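You operate a simulated robot arm through the tools that you are given. There is no shell and no other tool. Be economical: measure what you need, move in short steps, check, and stop when the job is done.

The job below is to be done with a simulated robot arm. You get a single attempt, and the scene is never put back.

Task
Put things in order on the top of the green bench. At the end: the purple tag (marked "STAIR") stands where the white label clip (marked "FIELD") stood; the blue screwdriver stands where the green beacon stood; the green beacon stands on top of the brown carton over the reels; the yellow label clip (marked "GATE") stands where the blue screwdriver stood; the white label clip stands where the yellow label clip stood; whatever was shut is shut again. Leave all else as you found it, and nothing knocked over.

It is judged by the outcome, as a careful person would: the job done as asked, and still so three seconds after it is handed in. It fails if anything else is knocked over, pushed out of place, dropped, spilled or broken.

Robot
A 6-joint arm with a two-finger parallel gripper, fixed in place. Base frame: the origin is at the foot of the arm, x ahead of it, y to its left, z up; the work surface is at about z = 0. Lengths are in m, angles in degrees, forces in N, time in s.
With the tool pointing down near the work surface it reaches from about 0.18 to 0.46 m from the base axis. Its first joint turns from -70.0 to 70.0 degrees. Payload 1.9 kg.
Tool frame: the origin (TCP) lies between the finger pads and is the grasp point; the fingertips stand 0.023 m ahead of it; z points along the fingers, y is the line along which they close. The gripper opens to 0.094 m. The fingers are 0.038 m wide and 0.01 m thick; the gripper's body (0.054 by 0.096 m) begins 0.039 m behind the TCP.
Orientation is that of the tool frame in the base frame, as [roll, pitch, yaw] about the fixed x, y, z axes, in that order (R = Rz(yaw) Ry(pitch) Rx(roll)). With the fingers straight down and closing along the base's y, the tool's x points along the base's -x, its y along +y and its z along -z.

Tools
- The arm moves only by the tool jog_arm. Its argument "deltas" is a list of rows, each an object of numbers (a shift or turn left out is 0, a gripper value left out holds the last): "rx", "ry", "rz": the turn, a rotation vector about the tool's x, y, z in rad; "x", "y", "z": the shift along the tool's x, y, z in m; "fingers": the gripper command, from -1 (shut) to 1 (fully open), values between in proportion. In form: [{"rx": .., "ry": .., "rz": .., "x": .., "y": .., "z": .., "fingers": ..}, ...]. A call has 1 to 10 rows; each row shifts and turns the commanded pose from where the row before left it, along the tool's axes as they then stand. Rows are played at 5 a second. More than 0.05 m and 8.6 degrees between two rows, or a gripper value outside its range, and nothing of the call is played. Where a pose cannot be reached the arm comes as near as it can. A force on the tool above 40 N (or 10 N above the force at the start of the call, whichever is more), or a blocked arm, ends the call early, and 0.2 s more pass. Each finger travels about 0.108 m/s and halts on what it meets, pressing with about 43 N; the grip force reading is that of the motor and also rises with nothing between the fingers. The clock runs only during rows and for 0.2 s after the last one: add rows that do not move to give the fingers time. The reply holds the time, the measured pose of the TCP, the force on the tool along the base axes, the opening and the grip force, in the units named above and with some noise, and new pictures: "views" is both (left out), scene, wrist or none.
- Cameras (640 x 400 px; columns grow to the right, rows downward): "scene" is fixed at [0.0702, 0.3241, 0.4472]; the picture's right is [-0.63, -0.78, 0.00], its down [-0.35, 0.29, -0.89] and it looks along [0.69, -0.56, -0.45] (base axes); focal length 222 px, centre (320, 200). "wrist" rides on the gripper at [-0.039, 0, -0.044] in the tool frame; the picture's right is [0.00, -1.00, 0.00], its down [0.97, 0.00, -0.24] and it looks along [0.24, 0.00, 0.97] (tool axes); focal length 218 px, centre (320, 200).
- point_at(camera, pixels): there is no depth. For up to 12 entries [column, row, z] of the newest picture of that camera ("zoom" is the newest enlarged one), the place [x, y] in the base frame at which the ray of that pixel passes the height z, good to about 0.002 m, but the place of the scene camera against the robot may be out by one fixed shift of up to 0.012 m in any direction. It takes no simulated time.
- close_up(camera, box): a new picture of the part [left, top, right, bottom] of that camera's present view, enlarged. It takes no simulated time.
- finish_job(): hands the job in; it is judged then, once.

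Go step by step. Measure first, check grasps and placings, and put right what went wrong. The budget is 80 turns and 120 pictures, counting those below and the enlarged ones. Unless the task says otherwise, let go and move clear before handing in, and close with one line.

The tools are called after "Call:" by a JSON object that holds its "name" and its "arguments". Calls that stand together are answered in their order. jog_arm: Moves the arm, as the interface text tells. Its arguments: {"type":"object","properties":{"deltas":{"type":"array"},"views":{"type":"string","enum":["both","scene","wrist","none"]}},"required":["deltas"]} The other tools are called the same way: point_at (camera, pixels) gives the place at which the rays of pixels pass given heights; close_up (camera, box) takes an enlarged picture of a part of a camera's view; finish_job () hands the job in.

At the start:

```text
time_s: 0.0
eef_pos: [0.2762, -0.0127, 0.3702]
orientation: [179.9, 0.2, 180.0]
ft_force: [-0.1, -0.7, -0.5]
width: 0.0939
grip_force: 0.1
```

scene: 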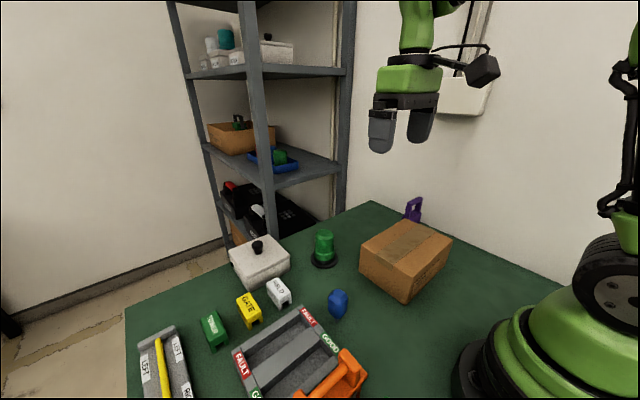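
wrist: 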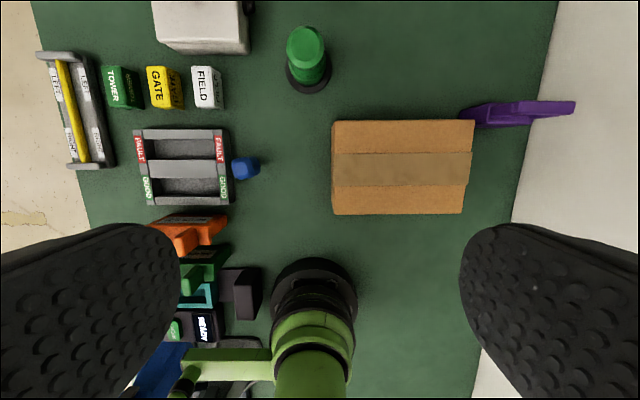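

The pictures show the bench with carton near scene (405,258), beacon (323,248), purple tag (413,208), screwdriver (338,303) and the clips. I'll enlarge them to see the details.

Call:
{"name": "close_up", "arguments": {"camera": "scene", "box": [300, 180, 480, 320]}}

Call:
{"name": "close_up", "arguments": {"camera": "scene", "box": [120, 220, 380, 400]}}

Call:
{"name": "close_up", "arguments": {"camera": "wrist", "box": [20, 0, 340, 220]}}

Call:
{"name": "close_up", "arguments": {"camera": "wrist", "box": [270, 0, 590, 220]}}

Call:
{"name": "point_at", "arguments": {"camera": "wrist", "pixels": [[308, 72, 0.0], [308, 45, 0.06], [332, 120, 0.08], [474, 120, 0.08], [464, 214, 0.08], [332, 214, 0.08], [245, 168, 0.03], [206, 87, 0.03], [161, 87, 0.03], [120, 87, 0.03], [480, 115, 0.02], [545, 107, 0.06]]}}

```text
2.86 times, centred on (390, 250) of scene
```

zoom: 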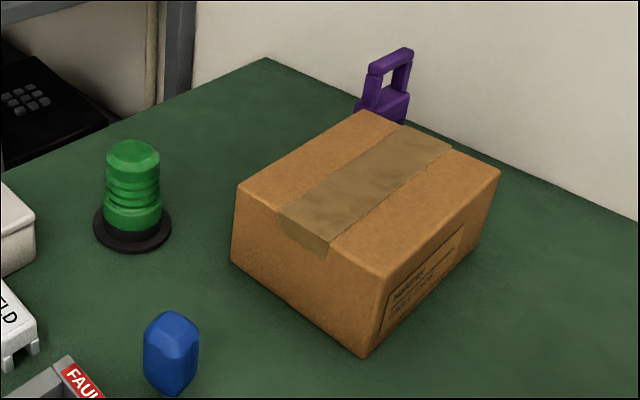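

```text
2.22 times, centred on (250, 310) of scene
```

zoom: 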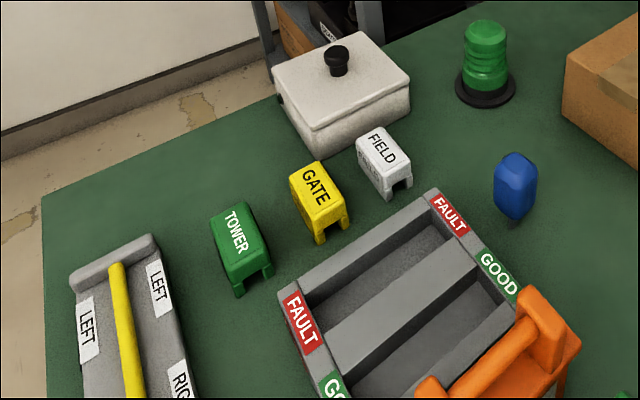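

```text
1.82 times, centred on (180, 110) of wrist
```

zoom: 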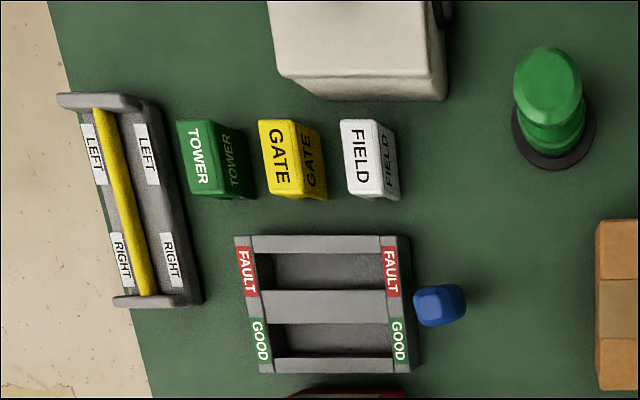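

```text
1.82 times, centred on (430, 110) of wrist
```

zoom: 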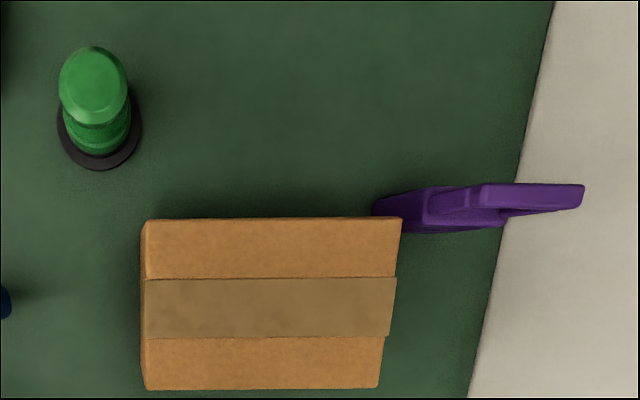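

```text
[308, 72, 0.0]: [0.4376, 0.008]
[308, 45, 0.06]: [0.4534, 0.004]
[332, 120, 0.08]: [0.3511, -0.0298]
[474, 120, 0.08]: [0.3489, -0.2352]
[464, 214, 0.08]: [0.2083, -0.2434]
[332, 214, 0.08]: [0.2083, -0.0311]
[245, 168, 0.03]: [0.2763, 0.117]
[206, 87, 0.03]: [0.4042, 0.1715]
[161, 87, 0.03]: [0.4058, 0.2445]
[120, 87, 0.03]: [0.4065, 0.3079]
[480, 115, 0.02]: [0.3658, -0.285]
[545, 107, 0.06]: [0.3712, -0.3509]
```

The tool views show all five objects clearly. I'll triangulate with the scene camera for heights.

Call:
{"name": "point_at", "arguments": {"camera": "scene", "pixels": [[324, 263, 0.0], [325, 235, 0.06], [325, 235, 0.08], [360, 246, 0.06], [360, 246, 0.08], [402, 302, 0.0], [338, 318, 0.0], [340, 294, 0.04], [412, 214, 0.02], [409, 200, 0.08], [247, 300, 0.03], [279, 287, 0.03]]}}

Call:
{"name": "jog_arm", "arguments": {"deltas": [{"x": -0.04, "y": 0.02, "z": 0.02}, {"x": -0.04, "z": 0.03}, {"x": 0, "z": 0.03}, {"z": 0.0}]}}

```text
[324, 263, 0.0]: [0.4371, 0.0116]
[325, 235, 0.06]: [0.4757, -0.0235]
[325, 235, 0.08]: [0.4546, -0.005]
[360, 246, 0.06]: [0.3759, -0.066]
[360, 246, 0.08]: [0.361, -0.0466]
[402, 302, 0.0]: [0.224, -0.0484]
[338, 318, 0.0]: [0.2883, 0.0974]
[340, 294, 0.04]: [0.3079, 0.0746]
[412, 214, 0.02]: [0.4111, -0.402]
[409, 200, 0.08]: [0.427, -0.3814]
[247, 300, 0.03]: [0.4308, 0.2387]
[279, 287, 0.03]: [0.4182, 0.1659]
```

```text
time_s: 1.0
eef_pos: [0.3531, 0.0055, 0.2889]
orientation: [179.9, 0.0, -179.9]
ft_force: [0.2, 0.9, 0.9]
width: 0.0939
grip_force: 0.1
```

scene: 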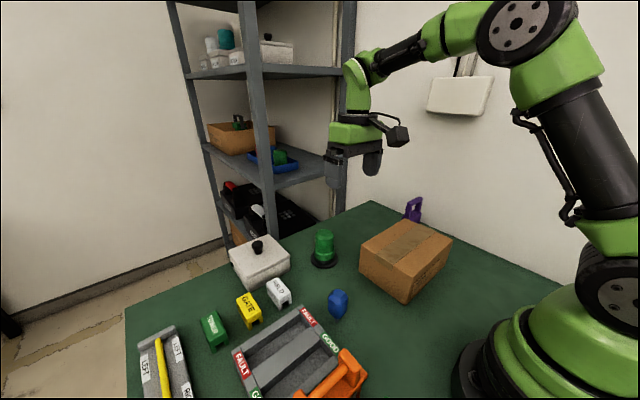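
wrist: 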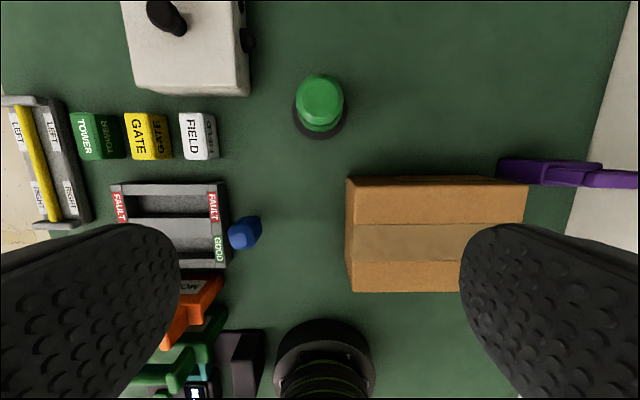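

The wrist view now shows the beacon at (320,105), carton corners at (348,178)/(528,180), and the purple tag from (498,170) to (638,178). I'll measure these from here for heights.

Call:
{"name": "close_up", "arguments": {"camera": "wrist", "box": [60, 60, 300, 280]}}

Call:
{"name": "close_up", "arguments": {"camera": "wrist", "box": [480, 120, 640, 220]}}

Call:
{"name": "point_at", "arguments": {"camera": "wrist", "pixels": [[320, 108, 0.0], [320, 93, 0.06], [320, 93, 0.08], [348, 178, 0.06], [348, 178, 0.08], [528, 183, 0.06], [528, 183, 0.08], [352, 292, 0.06], [352, 292, 0.08], [195, 136, 0.03], [138, 136, 0.03], [245, 232, 0.03]]}}

```text
1.82 times, centred on (180, 170) of wrist
```

zoom: 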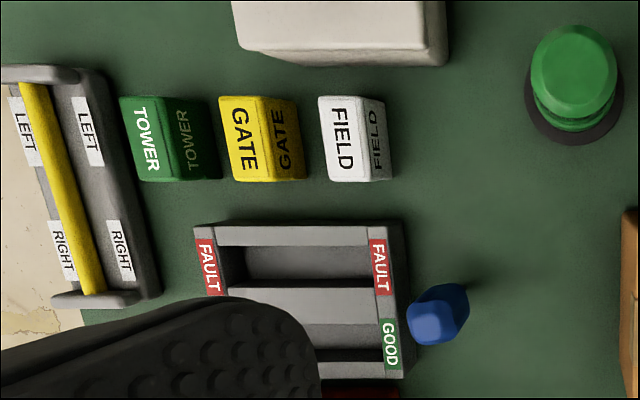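

```text
4.00 times, centred on (560, 170) of wrist
```

zoom: 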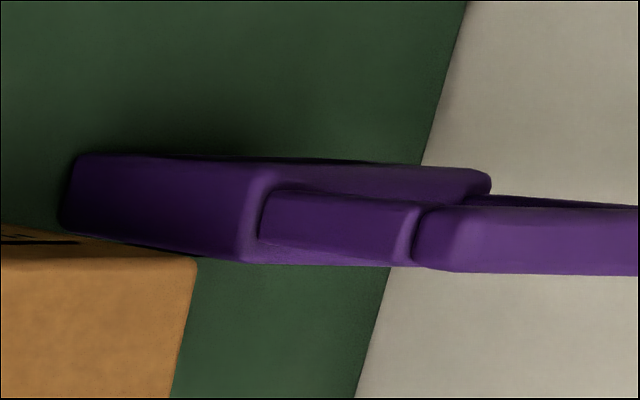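

```text
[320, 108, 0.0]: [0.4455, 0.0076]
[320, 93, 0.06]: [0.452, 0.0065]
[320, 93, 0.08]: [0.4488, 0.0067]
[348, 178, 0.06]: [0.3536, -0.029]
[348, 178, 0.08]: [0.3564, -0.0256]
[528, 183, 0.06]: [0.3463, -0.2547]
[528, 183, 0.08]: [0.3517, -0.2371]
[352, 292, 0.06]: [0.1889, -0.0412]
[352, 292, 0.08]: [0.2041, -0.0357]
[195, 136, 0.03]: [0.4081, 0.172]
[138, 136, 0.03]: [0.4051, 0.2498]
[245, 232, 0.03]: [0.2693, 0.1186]
```

The beacon stands at about (0.443, 0.008), roughly 0.085 tall; the carton top is at z ≈ 0.09. I'll move above the beacon and check alignment.

Call:
{"name": "jog_arm", "arguments": {"deltas": [{"x": -0.045, "y": 0.001, "z": 0.0}, {"x": -0.045, "y": 0.001}, {"z": 0.04}, {"z": 0.04}, {"z": 0.04}, {}, {}]}}

```text
time_s: 2.6
eef_pos: [0.428, 0.0157, 0.1674]
orientation: [-180.0, 0.2, 179.9]
ft_force: [0.0, 0.4, -0.2]
width: 0.0942
grip_force: 0.1
out of reach, approached as far as the arm can: row 2
```

scene: 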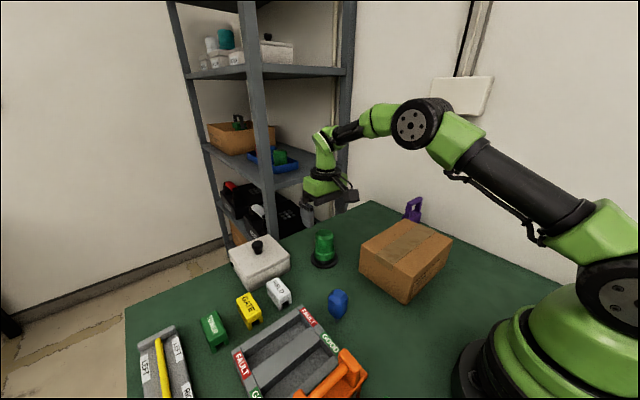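
wrist: 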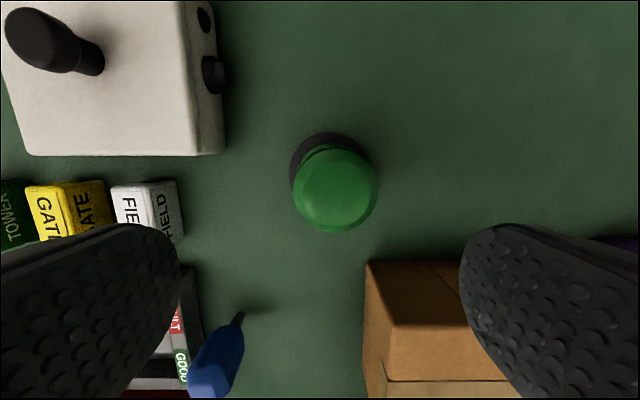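

The beacon top is at pixel (336,190) and its base around (333,165). I'll measure its position from here, and also the screwdriver, which stands on its shaft.

Call:
{"name": "point_at", "arguments": {"camera": "wrist", "pixels": [[333, 176, 0.0], [336, 190, 0.08], [336, 190, 0.09], [293, 190, 0.08], [378, 190, 0.08], [366, 262, 0.09], [239, 316, 0.0], [215, 365, 0.08], [289, 165, 0.005], [377, 165, 0.005], [333, 133, 0.005]]}}

Call:
{"name": "close_up", "arguments": {"camera": "wrist", "box": [170, 290, 290, 400]}}

Call:
{"name": "close_up", "arguments": {"camera": "scene", "box": [310, 275, 370, 325]}}

```text
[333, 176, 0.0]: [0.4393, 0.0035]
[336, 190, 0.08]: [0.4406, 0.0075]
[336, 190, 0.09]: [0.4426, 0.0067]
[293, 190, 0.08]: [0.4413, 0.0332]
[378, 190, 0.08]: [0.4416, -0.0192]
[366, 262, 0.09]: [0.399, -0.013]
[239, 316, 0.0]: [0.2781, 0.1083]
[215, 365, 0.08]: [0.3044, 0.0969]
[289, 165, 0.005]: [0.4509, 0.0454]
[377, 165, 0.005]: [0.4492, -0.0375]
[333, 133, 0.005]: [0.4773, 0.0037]
```

```text
3.64 times, centred on (230, 345) of wrist
```

zoom: 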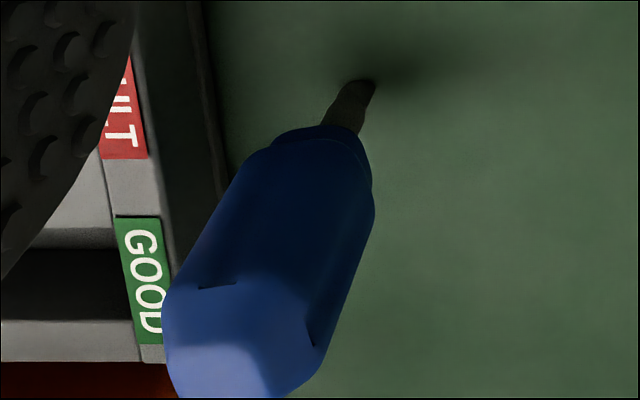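

```text
8.00 times, centred on (340, 300) of scene
```

zoom: 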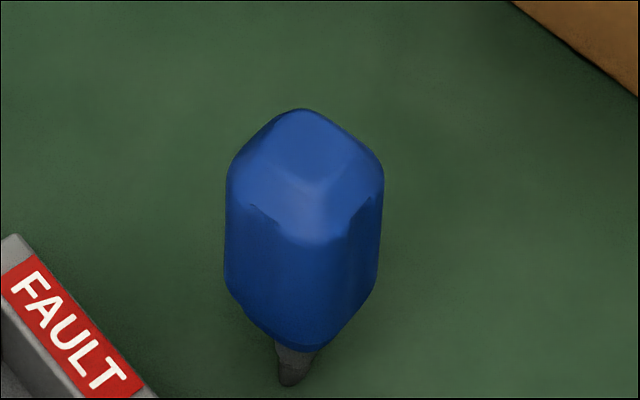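

The beacon centre is at about (0.441, 0.006), body radius ~0.026. I'll correct the offset above it before descending.

Call:
{"name": "jog_arm", "arguments": {"deltas": [{"x": -0.006, "y": -0.009, "z": 0.02}, {"x": -0.006, "z": 0.01}, {}], "views": "wrist"}}

```text
time_s: 3.4
eef_pos: [0.4398, 0.0061, 0.1366]
orientation: [-180.0, 0.1, 180.0]
ft_force: [0.0, -0.2, -0.3]
width: 0.094
grip_force: 0.1
```

wrist: 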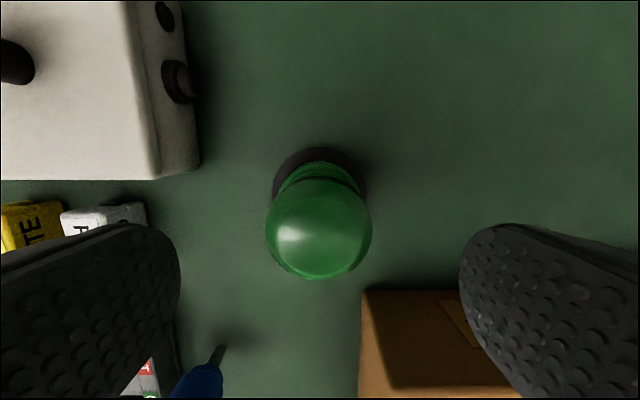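

The beacon is centred between the fingers (column 319). Descend to z ≈ 0.055 and close.

Call:
{"name": "jog_arm", "arguments": {"deltas": [{"z": 0.03}, {"z": 0.03}, {"z": 0.021}, {}, {"fingers": 0.0}, {"fingers": -0.3}, {}, {}]}}

```text
time_s: 5.2
eef_pos: [0.4407, 0.0055, 0.0543]
orientation: [180.0, 0.0, -180.0]
ft_force: [-0.2, 0.4, -0.2]
width: 0.0568
grip_force: 43.4
```

scene: 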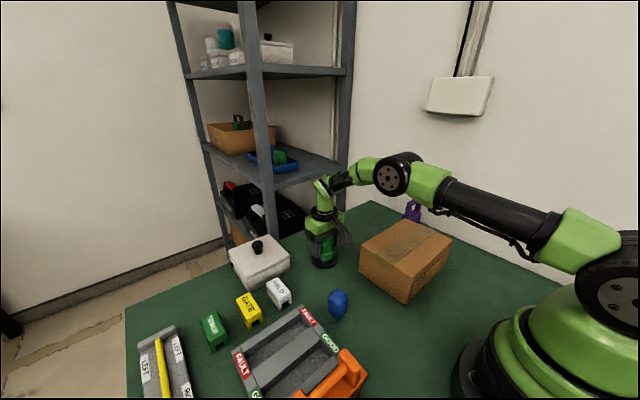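
wrist: 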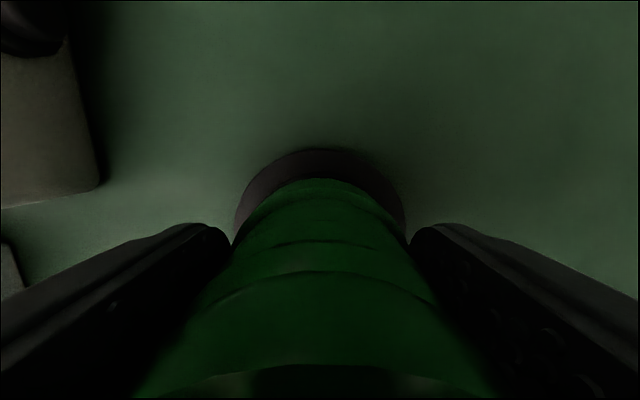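

Gripped firmly (width 0.0568). Lift and carry over the carton centre.

Call:
{"name": "jog_arm", "arguments": {"deltas": [{"z": -0.03}, {"z": -0.04}, {"z": -0.04}, {"z": -0.03, "x": 0.01}, {"x": 0.035, "y": -0.03}, {"x": 0.035, "y": -0.03}, {"x": 0.035, "y": -0.03}, {"x": 0.035, "y": -0.03}, {"x": 0.01, "y": -0.02}, {}]}}

```text
time_s: 7.4
eef_pos: [0.2804, -0.1321, 0.1969]
orientation: [-180.0, 0.2, -180.0]
ft_force: [-0.4, -0.9, -4.7]
width: 0.0566
grip_force: 43.0
```

scene: 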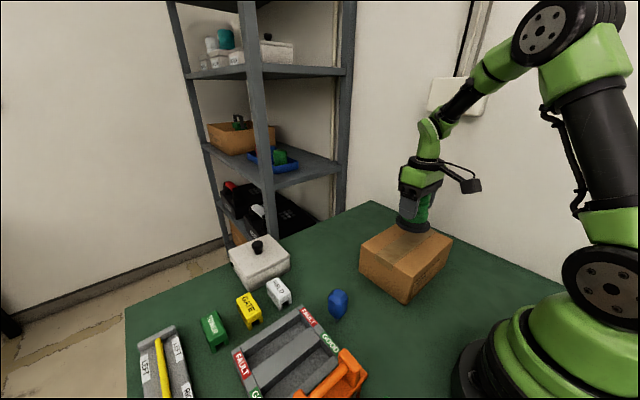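
wrist: 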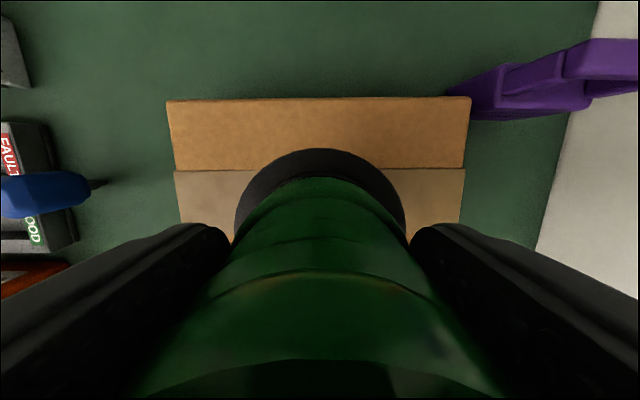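

The beacon is centred above the carton (carton columns 167–470), its base at z ≈ 0.143. I'll lower towards the carton top.

Call:
{"name": "jog_arm", "arguments": {"deltas": [{"z": 0.02}, {"z": 0.015}, {"z": 0.008}, {}]}}

Call:
{"name": "point_at", "arguments": {"camera": "wrist", "pixels": [[168, 101, 0.09], [470, 97, 0.09], [168, 101, 0.1], [470, 97, 0.1]]}}

```text
time_s: 8.4
eef_pos: [0.2816, -0.1337, 0.1514]
orientation: [-180.0, 0.0, -180.0]
ft_force: [-0.5, -0.7, -3.7]
width: 0.0568
grip_force: 43.2
```

scene: 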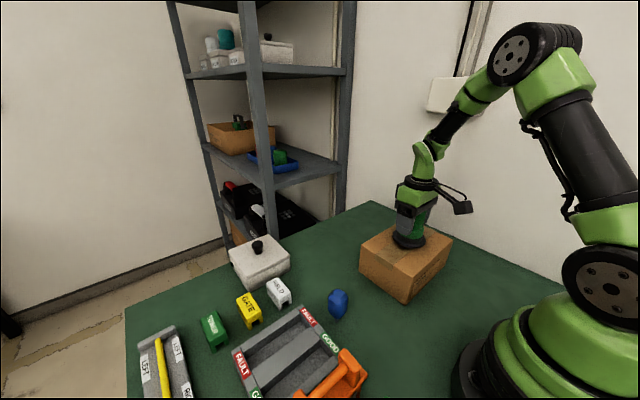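
wrist: 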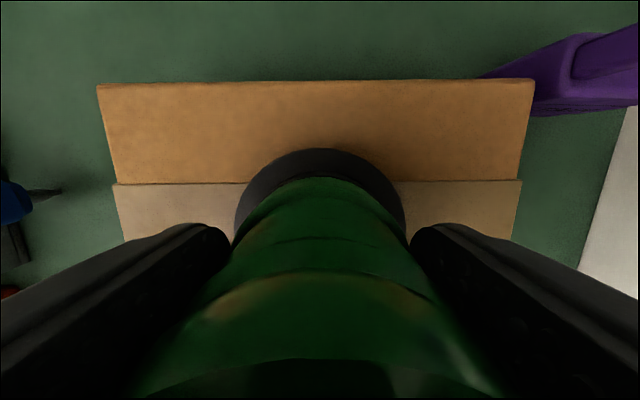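

```text
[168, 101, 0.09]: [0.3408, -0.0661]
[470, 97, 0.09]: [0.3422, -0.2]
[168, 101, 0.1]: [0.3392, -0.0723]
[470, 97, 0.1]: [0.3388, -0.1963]
```

The beacon base is now just over 1 cm above the carton top. Lower in small steps, watching the force.

Call:
{"name": "jog_arm", "arguments": {"deltas": [{"z": 0.004}, {"z": 0.003}, {}], "views": "none"}}

Call:
{"name": "jog_arm", "arguments": {"deltas": [{"z": 0.002}, {"z": 0.002}, {}], "views": "none"}}

```text
time_s: 9.2
eef_pos: [0.2809, -0.1337, 0.1457]
orientation: [-180.0, 0.0, 180.0]
ft_force: [-0.1, -0.8, -3.9]
width: 0.0569
grip_force: 43.0
```

```text
time_s: 9.8
eef_pos: [0.2812, -0.1346, 0.1429]
orientation: [180.0, 0.3, 179.8]
ft_force: [-3.1, 1.5, 6.8]
width: 0.0571
grip_force: 42.9
stopped in row 3: the force on the tool passed its limit (the readings are from after the stop); the commanded pose is now the measured one
```

Contact at z ≈ 0.143 (carton top ≈ 0.089). Release slowly and back straight up.

Call:
{"name": "jog_arm", "arguments": {"deltas": [{"fingers": -0.1}, {"fingers": 0.4}, {"fingers": 1.0}, {}, {}], "views": "none"}}

Call:
{"name": "jog_arm", "arguments": {"deltas": [{"z": -0.02}, {"z": -0.04}, {"z": -0.04}, {"z": -0.03}, {}]}}

```text
time_s: 11.0
eef_pos: [0.2819, -0.1328, 0.1431]
orientation: [-180.0, 0.3, 179.7]
ft_force: [-2.3, 1.0, 11.2]
width: 0.0939
grip_force: 0.1
```

```text
time_s: 12.2
eef_pos: [0.2799, -0.1349, 0.2752]
orientation: [-180.0, 0.3, 179.8]
ft_force: [0.5, -0.8, 0.3]
width: 0.0941
grip_force: 0.1
```

scene: 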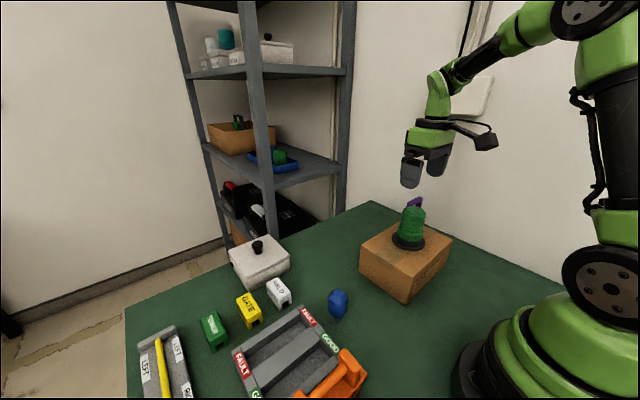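
wrist: 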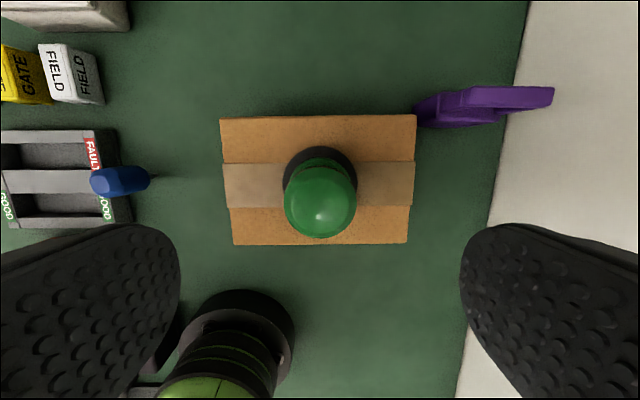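

The beacon stands upright, centred on the carton. Next I move above the screwdriver (tip near (0.278, 0.110)) to measure it.

Call:
{"name": "jog_arm", "arguments": {"deltas": [{"y": 0.05}, {"y": 0.05}, {"y": 0.05}, {"y": 0.05}, {"y": 0.045, "x": 0.004}, {"z": 0.04}, {"z": 0.02}, {}]}}

```text
time_s: 14.0
eef_pos: [0.2768, 0.1121, 0.2133]
orientation: [-179.8, 0.4, 179.9]
ft_force: [-0.2, -0.1, -0.4]
width: 0.0939
grip_force: 0.1
```

scene: 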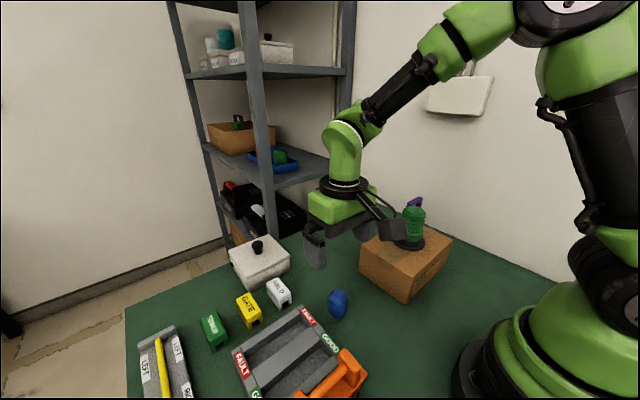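
wrist: 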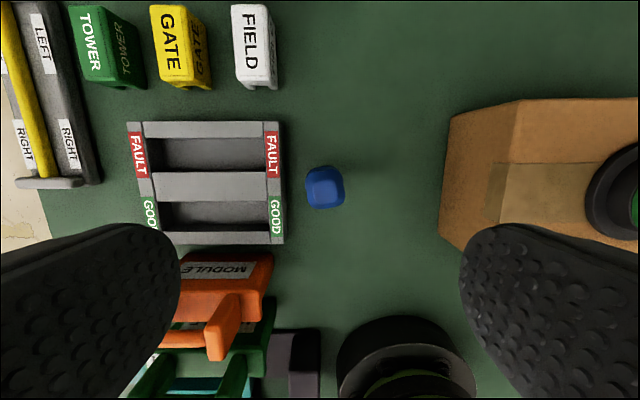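

The screwdriver handle is at (325,186), the tray edge at column 283. I measure these at plausible heights and enlarge.

Call:
{"name": "point_at", "arguments": {"camera": "wrist", "pixels": [[325, 190, 0.08], [325, 190, 0.06], [305, 190, 0.06], [344, 190, 0.06], [325, 208, 0.06], [325, 165, 0.03], [283, 190, 0.03], [283, 190, 0.0], [255, 47, 0.04], [180, 47, 0.04], [278, 122, 0.03], [284, 244, 0.03]]}}

Call:
{"name": "close_up", "arguments": {"camera": "wrist", "box": [240, 140, 380, 230]}}

Call:
{"name": "close_up", "arguments": {"camera": "wrist", "box": [60, 0, 320, 160]}}

```text
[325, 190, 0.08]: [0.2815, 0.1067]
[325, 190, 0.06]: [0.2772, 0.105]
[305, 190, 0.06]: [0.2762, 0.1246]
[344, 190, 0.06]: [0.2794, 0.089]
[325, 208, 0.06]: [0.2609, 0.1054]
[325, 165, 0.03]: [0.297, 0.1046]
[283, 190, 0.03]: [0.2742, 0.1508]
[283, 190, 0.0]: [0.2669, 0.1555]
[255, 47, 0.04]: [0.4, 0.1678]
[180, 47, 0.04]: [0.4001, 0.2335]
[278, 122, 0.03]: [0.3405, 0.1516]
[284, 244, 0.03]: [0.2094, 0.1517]
```

```text
4.44 times, centred on (310, 185) of wrist
```

zoom: 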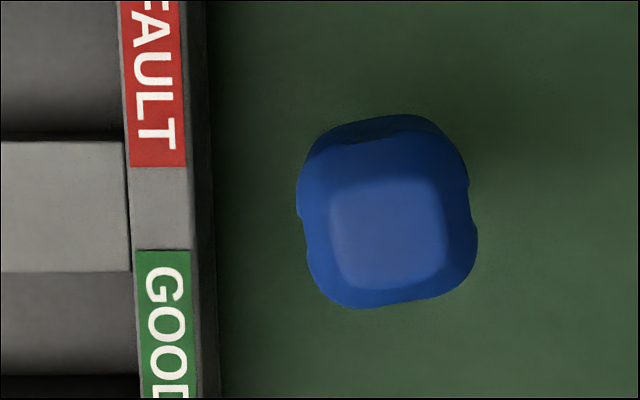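

```text
2.46 times, centred on (190, 80) of wrist
```

zoom: 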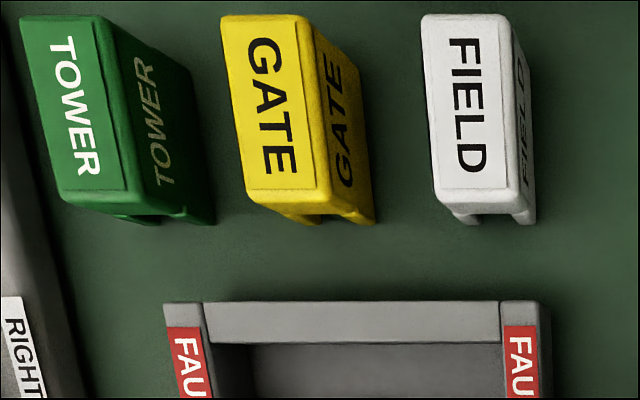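

The handle is ~0.035 wide, centred at (0.278, 0.106), turned about 5°; the tray edge is at y ≈ 0.151. I'll narrow the fingers, turn 5° to match and descend part way for a check.

Call:
{"name": "jog_arm", "arguments": {"deltas": [{"y": -0.006, "rz": -0.08, "x": -0.001, "fingers": 0.3}, {}, {"z": 0.04}, {"z": 0.04}, {"z": 0.01}, {}]}}

```text
time_s: 15.4
eef_pos: [0.2804, 0.1032, 0.1215]
orientation: [-180.0, 0.3, -175.5]
ft_force: [0.6, -0.5, 0.0]
width: 0.0612
grip_force: 0.1
```

scene: 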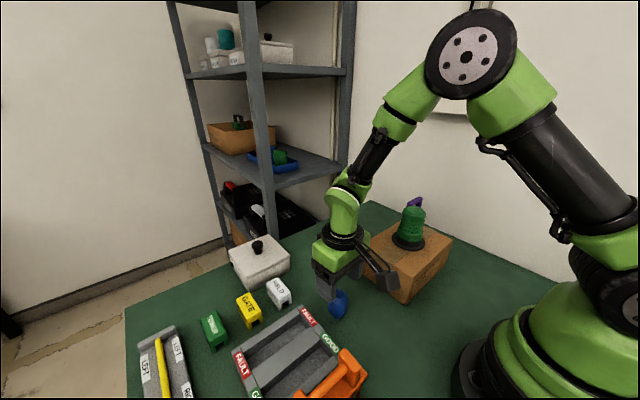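
wrist: 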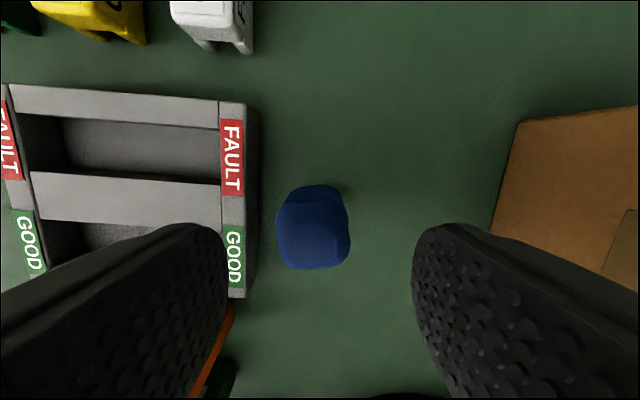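

The handle centre is at column ~313 vs finger centre 320, so I'll shift ~3 mm left. I check its x first.

Call:
{"name": "point_at", "arguments": {"camera": "wrist", "pixels": [[313, 247, 0.075], [313, 247, 0.065], [313, 228, 0.05], [259, 200, 0.0], [246, 200, 0.03]]}}

Call:
{"name": "close_up", "arguments": {"camera": "wrist", "box": [220, 150, 420, 300]}}

```text
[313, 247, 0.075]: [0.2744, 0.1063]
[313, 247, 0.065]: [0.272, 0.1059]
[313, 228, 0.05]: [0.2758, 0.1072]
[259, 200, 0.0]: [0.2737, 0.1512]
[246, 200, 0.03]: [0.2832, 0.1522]
```

```text
2.67 times, centred on (320, 225) of wrist
```

zoom: 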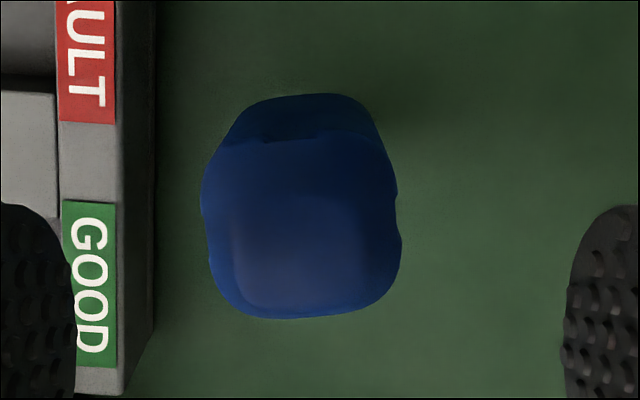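

Handle centre at (0.2755, 0.1065), left finger will clear the tray edge (y 0.151) by ~4 mm. Adjust, descend and grip.

Call:
{"name": "jog_arm", "arguments": {"deltas": [{"x": 0.0045, "y": 0.003}, {}, {"z": 0.03}, {"z": 0.02}, {"z": 0.013}, {}]}}

```text
time_s: 16.8
eef_pos: [0.2751, 0.1081, 0.0588]
orientation: [-179.9, 0.3, -175.6]
ft_force: [0.1, 0.6, 0.8]
width: 0.061
grip_force: 0.1
```

scene: 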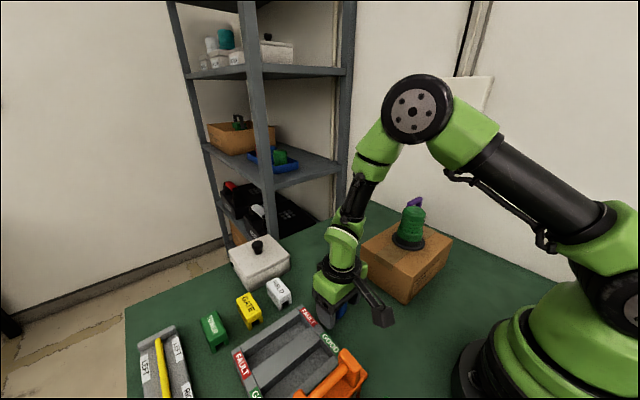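
wrist: 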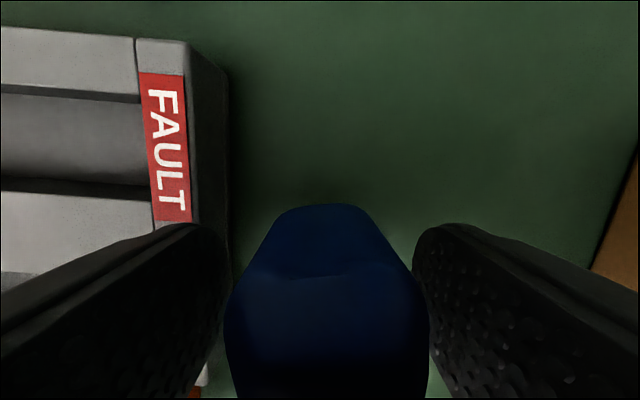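

The handle sits centred between the fingers (column ~325). Close gently.

Call:
{"name": "jog_arm", "arguments": {"deltas": [{"y": -0.001, "fingers": 0.0}, {"fingers": -0.25}, {"fingers": -0.6}, {}, {}]}}

```text
time_s: 18.0
eef_pos: [0.2764, 0.1072, 0.0601]
orientation: [-179.8, 0.3, -175.6]
ft_force: [0.7, -0.5, -0.5]
width: 0.0331
grip_force: 42.9
```

scene: 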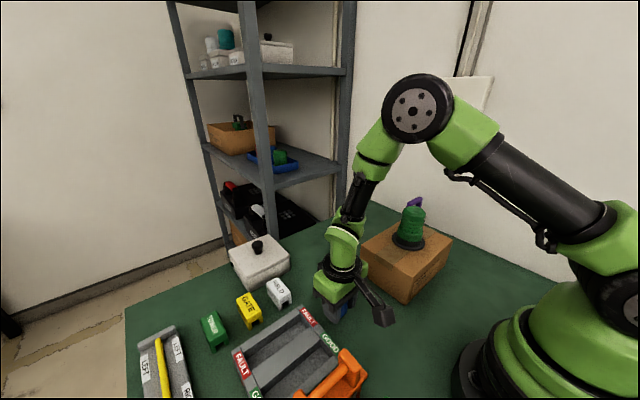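
wrist: 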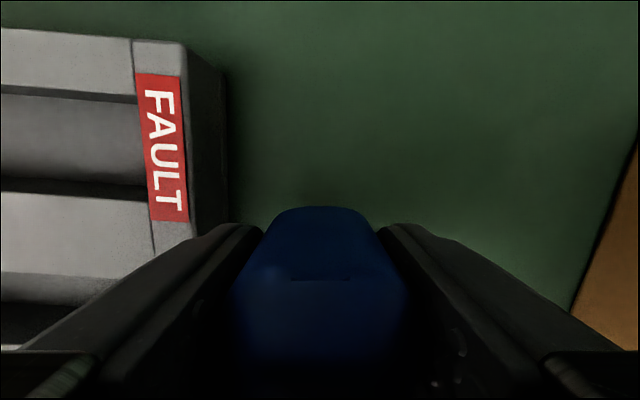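

Gripped (width 0.033). Lift, undo the turn, and carry toward the beacon's old place (0.441, 0.0055).

Call:
{"name": "jog_arm", "arguments": {"deltas": [{"z": -0.02}, {"z": -0.04}, {"z": -0.03, "rz": 0.08}, {"x": -0.035, "y": -0.02}, {"x": -0.035, "y": -0.02}, {"x": -0.035, "y": -0.02}, {"x": -0.035, "y": -0.02}, {"x": -0.024, "y": -0.02}, {}]}}

```text
time_s: 20.0
eef_pos: [0.4382, 0.0054, 0.1493]
orientation: [-179.9, 0.2, 179.9]
ft_force: [-0.3, -0.2, -1.3]
width: 0.0335
grip_force: 43.1
```

scene: 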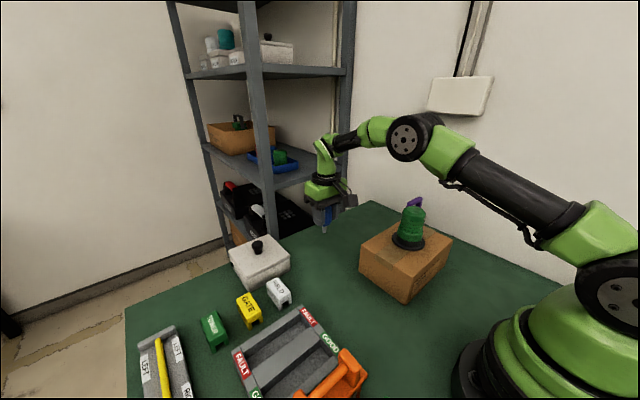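
wrist: 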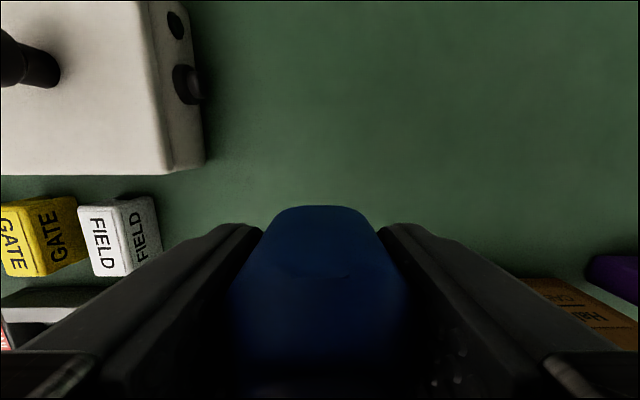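

Above the beacon's old place now. I'll lower to just above the surface and check that the screwdriver hangs straight.

Call:
{"name": "jog_arm", "arguments": {"deltas": [{"x": -0.002, "z": 0.04}, {"z": 0.03}, {"z": 0.014}, {}], "views": "scene"}}

Call:
{"name": "close_up", "arguments": {"camera": "scene", "box": [290, 190, 370, 280]}}

```text
time_s: 21.0
eef_pos: [0.4406, 0.0075, 0.0652]
orientation: [-179.9, 0.4, 179.8]
ft_force: [-0.8, 1.1, -0.4]
width: 0.0332
grip_force: 43.1
```

scene: 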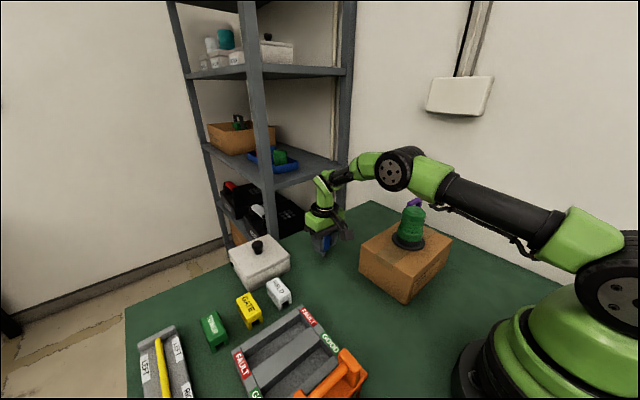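

```text
4.44 times, centred on (330, 235) of scene
```

zoom: 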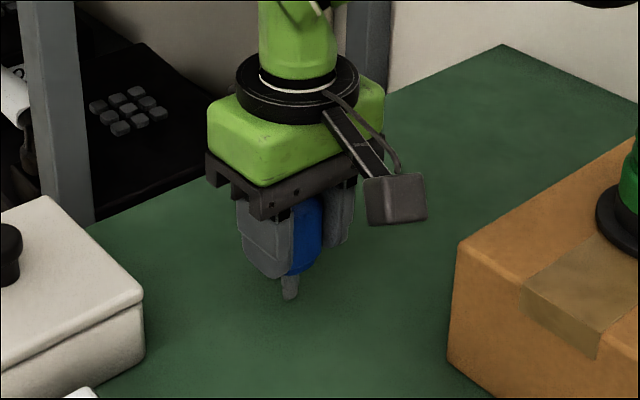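

It hangs straight with the tip just above the bench. Lower the last few mm in small steps.

Call:
{"name": "jog_arm", "arguments": {"deltas": [{"z": 0.002, "y": -0.001}, {"z": 0.002}, {}, {}], "views": "none"}}

Call:
{"name": "jog_arm", "arguments": {"deltas": [{"z": 0.001}, {}], "views": "none"}}

```text
time_s: 22.0
eef_pos: [0.4408, 0.0052, 0.0624]
orientation: [-179.9, 0.3, 179.9]
ft_force: [0.7, -0.7, -1.1]
width: 0.0336
grip_force: 42.8
```

```text
time_s: 22.6
eef_pos: [0.4432, 0.0057, 0.062]
orientation: [-180.0, 0.3, 179.7]
ft_force: [-0.1, -0.4, -0.6]
width: 0.0332
grip_force: 42.8
```

Call:
{"name": "jog_arm", "arguments": {"deltas": [{"z": 0.001}, {}], "views": "none"}}

Call:
{"name": "jog_arm", "arguments": {"deltas": [{"z": 0.001}, {}], "views": "none"}}

```text
time_s: 23.2
eef_pos: [0.4425, 0.0052, 0.06]
orientation: [-180.0, 0.2, 179.8]
ft_force: [0.7, -0.9, -0.5]
width: 0.0333
grip_force: 42.9
```

```text
time_s: 23.8
eef_pos: [0.4405, 0.0045, 0.0597]
orientation: [-179.9, 0.4, 179.8]
ft_force: [-0.4, 0.8, 0.3]
width: 0.0333
grip_force: 42.7
```

Readings: z ≈ 0.0597, no clear contact yet (force ~0). One more millimetre or so.

Call:
{"name": "jog_arm", "arguments": {"deltas": [{"z": 0.0007}, {}, {}], "views": "none"}}

Call:
{"name": "jog_arm", "arguments": {"deltas": [{"z": 0.0007}, {}, {}], "views": "none"}}

Call:
{"name": "close_up", "arguments": {"camera": "scene", "box": [300, 220, 350, 270]}}

```text
time_s: 24.6
eef_pos: [0.4413, 0.0049, 0.0592]
orientation: [-179.8, 0.3, 179.8]
ft_force: [-0.2, -0.2, -0.8]
width: 0.0335
grip_force: 43.0
```

```text
time_s: 25.4
eef_pos: [0.4418, 0.0047, 0.059]
orientation: [-179.9, 0.4, 179.7]
ft_force: [-5.1, -0.8, 20.6]
width: 0.0335
grip_force: 43.3
```

```text
8.00 times, centred on (325, 245) of scene
```

zoom: 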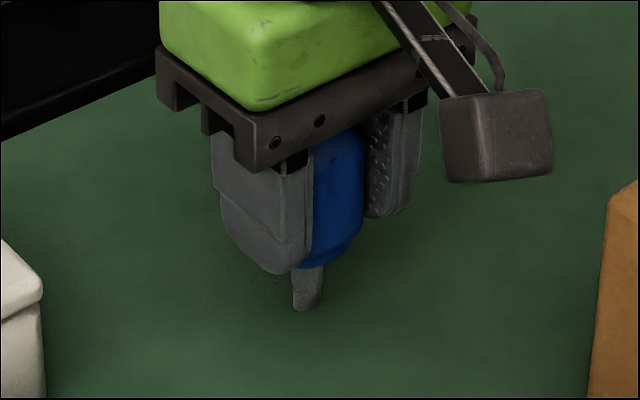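

Contact now (20 N). Ease off half a millimetre and open the fingers gently.

Call:
{"name": "jog_arm", "arguments": {"deltas": [{"z": -0.0006}, {"fingers": -0.24}, {}, {"fingers": -0.1}, {"fingers": 0.3}, {"fingers": 0.6}, {}, {}]}}

```text
time_s: 27.2
eef_pos: [0.441, 0.0052, 0.0592]
orientation: [180.0, 0.4, 179.8]
ft_force: [-0.7, 0.5, -0.2]
width: 0.0751
grip_force: 0.0
```

scene: 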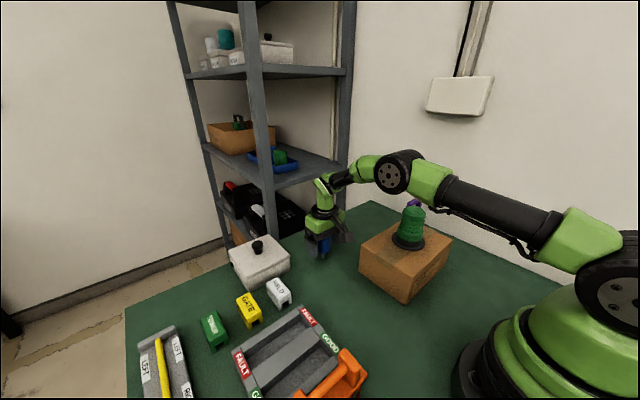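
wrist: 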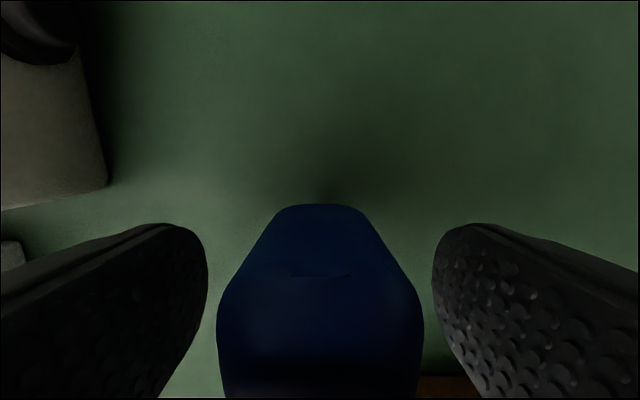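

The screwdriver stands free by itself. Move straight up, then toward the clips to measure them.

Call:
{"name": "jog_arm", "arguments": {"deltas": [{"z": -0.03}, {"z": -0.04}, {"z": -0.04}, {"z": -0.02, "x": 0.03}, {"x": 0.03, "y": 0.04}, {"y": 0.05, "x": 0.02}, {"y": 0.05, "x": 0.0}, {"y": 0.05}, {}]}}

```text
refused: row 6 steps farther than a row can; nothing moved
```

Call:
{"name": "jog_arm", "arguments": {"deltas": [{"z": -0.03}, {"z": -0.04}, {"z": -0.04}, {"z": -0.02, "x": 0.03}, {"x": 0.03, "y": 0.035}, {"y": 0.045, "x": 0.02}, {"y": 0.05, "x": 0.0}, {"y": 0.05}, {}]}}

```text
time_s: 29.2
eef_pos: [0.3598, 0.1865, 0.1881]
orientation: [-180.0, 0.4, 179.8]
ft_force: [0.5, 0.1, 0.1]
width: 0.0754
grip_force: 0.0
```

scene: 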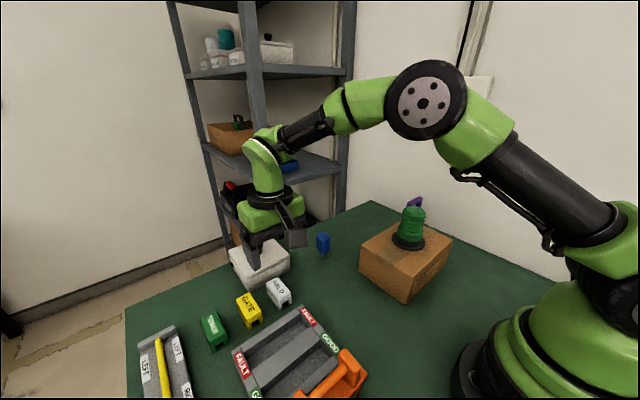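
wrist: 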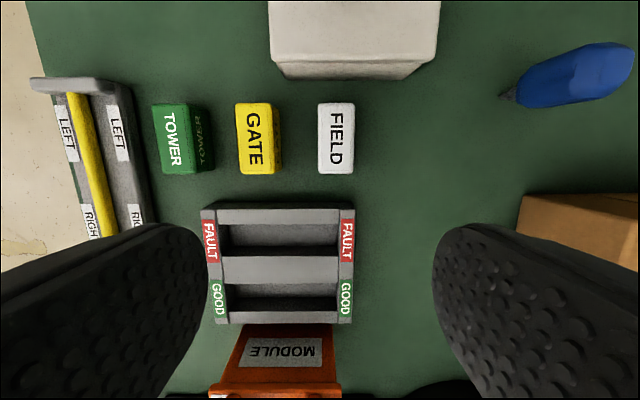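

The clip tops are now clearly seen: FIELD at cols 318–355, GATE at cols 235–271, rows 103–174. I'll measure them.

Call:
{"name": "point_at", "arguments": {"camera": "wrist", "pixels": [[318, 103, 0.04], [355, 103, 0.04], [318, 174, 0.04], [355, 174, 0.04], [235, 103, 0.04], [271, 103, 0.04], [237, 174, 0.04], [274, 174, 0.04], [283, 170, 0.0], [152, 103, 0.04], [192, 103, 0.04], [215, 140, 0.0]]}}

Call:
{"name": "close_up", "arguments": {"camera": "wrist", "box": [140, 60, 380, 220]}}

Call:
{"name": "close_up", "arguments": {"camera": "scene", "box": [190, 260, 310, 360]}}

```text
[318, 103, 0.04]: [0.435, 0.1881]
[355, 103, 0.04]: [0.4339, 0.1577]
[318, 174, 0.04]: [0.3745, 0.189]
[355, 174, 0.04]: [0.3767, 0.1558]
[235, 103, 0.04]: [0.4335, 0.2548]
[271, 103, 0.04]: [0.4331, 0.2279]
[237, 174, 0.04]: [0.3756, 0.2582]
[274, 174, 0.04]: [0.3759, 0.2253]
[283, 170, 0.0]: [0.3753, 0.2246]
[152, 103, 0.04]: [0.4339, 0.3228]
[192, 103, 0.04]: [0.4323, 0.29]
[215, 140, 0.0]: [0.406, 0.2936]
```

```text
2.50 times, centred on (260, 140) of wrist
```

zoom: 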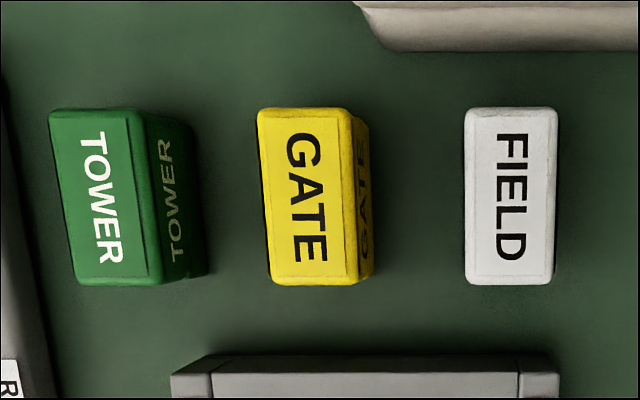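

```text
4.00 times, centred on (250, 310) of scene
```

zoom: 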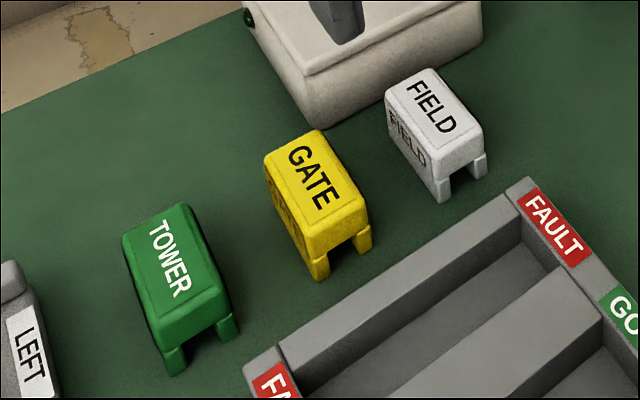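

Clips are axis-aligned, ~0.032 × 0.058 × 0.04: GATE centre (0.404, 0.2415), FIELD centre (0.404, 0.1725). I'll go over GATE slightly nearside (x 0.392) for reach, with fingers at ~0.058.

Call:
{"name": "jog_arm", "arguments": {"deltas": [{"y": 0.03, "x": -0.01, "fingers": 0.23}, {"y": 0.025, "x": -0.01}, {"z": 0.04, "x": -0.01}, {"z": 0.04, "x": -0.002}, {}], "views": "wrist"}}

```text
time_s: 30.4
eef_pos: [0.3952, 0.2394, 0.1076]
orientation: [179.9, 0.4, 179.8]
ft_force: [-0.7, 0.4, 0.4]
width: 0.0577
grip_force: 0.0
```

wrist: 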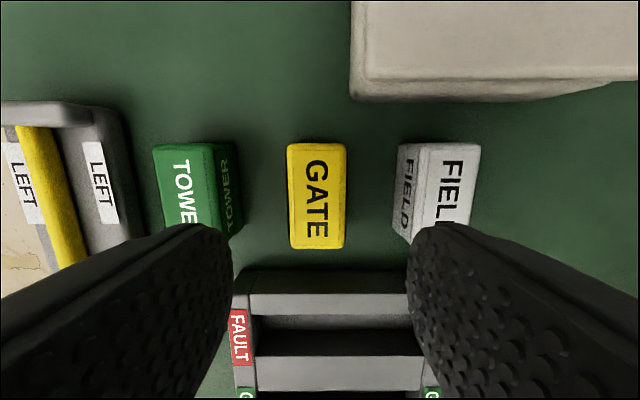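

GATE is nearly centred (columns 287–346). Check its x extent and then descend.

Call:
{"name": "point_at", "arguments": {"camera": "wrist", "pixels": [[316, 143, 0.04], [316, 249, 0.04], [287, 200, 0.04], [346, 200, 0.04], [240, 190, 0.0], [396, 190, 0.0]]}}

Call:
{"name": "jog_arm", "arguments": {"deltas": [{"y": 0.0015, "z": 0.03}, {"z": 0.02}, {}], "views": "wrist"}}

```text
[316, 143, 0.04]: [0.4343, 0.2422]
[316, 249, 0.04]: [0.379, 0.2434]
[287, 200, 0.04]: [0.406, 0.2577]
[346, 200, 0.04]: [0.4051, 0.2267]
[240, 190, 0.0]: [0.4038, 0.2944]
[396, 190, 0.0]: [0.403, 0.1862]
```

```text
time_s: 31.2
eef_pos: [0.393, 0.2414, 0.0586]
orientation: [180.0, 0.3, 179.8]
ft_force: [0.3, 0.2, -0.2]
width: 0.0578
grip_force: 0.0
```

wrist: 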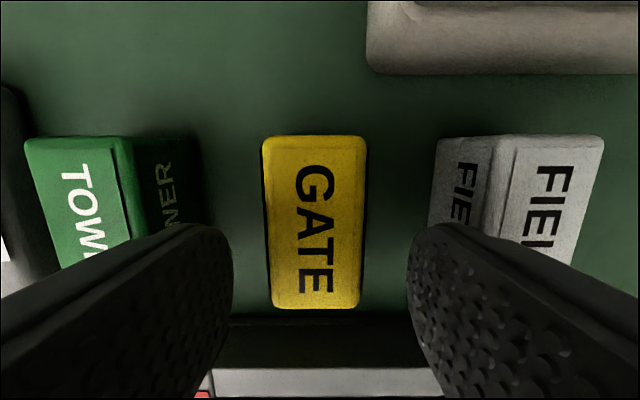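

Fingers straddle GATE with clear space to TOWER and FIELD. Descend to z ≈ 0.031 and close.

Call:
{"name": "jog_arm", "arguments": {"deltas": [{"y": 0.001, "z": 0.015}, {"z": 0.012}, {}, {"fingers": -0.2}, {"fingers": -0.6}, {}, {}]}}

```text
time_s: 32.8
eef_pos: [0.3886, 0.2395, 0.0327]
orientation: [-180.0, 0.2, 179.9]
ft_force: [0.0, 0.1, -0.8]
width: 0.0311
grip_force: 43.4
out of reach, approached as far as the arm can: row 1
```

scene: 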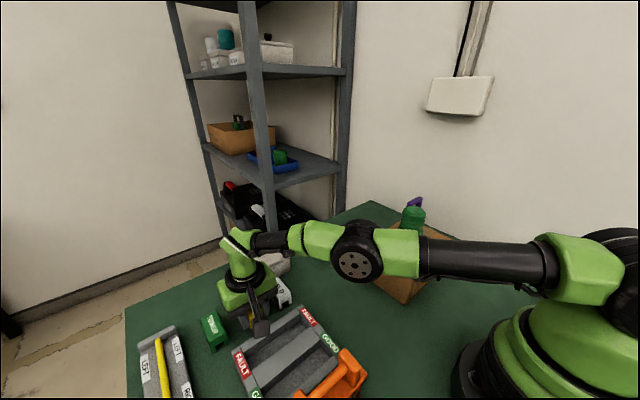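
wrist: 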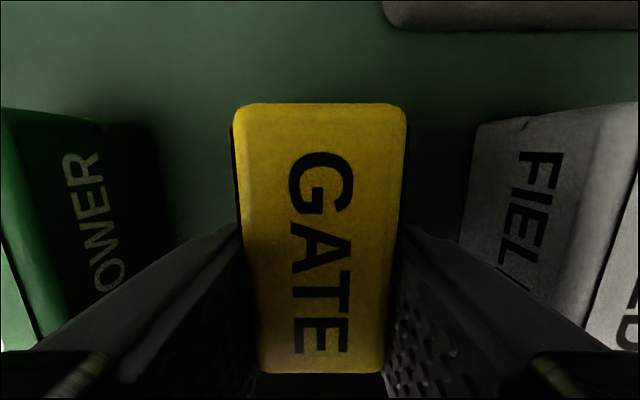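

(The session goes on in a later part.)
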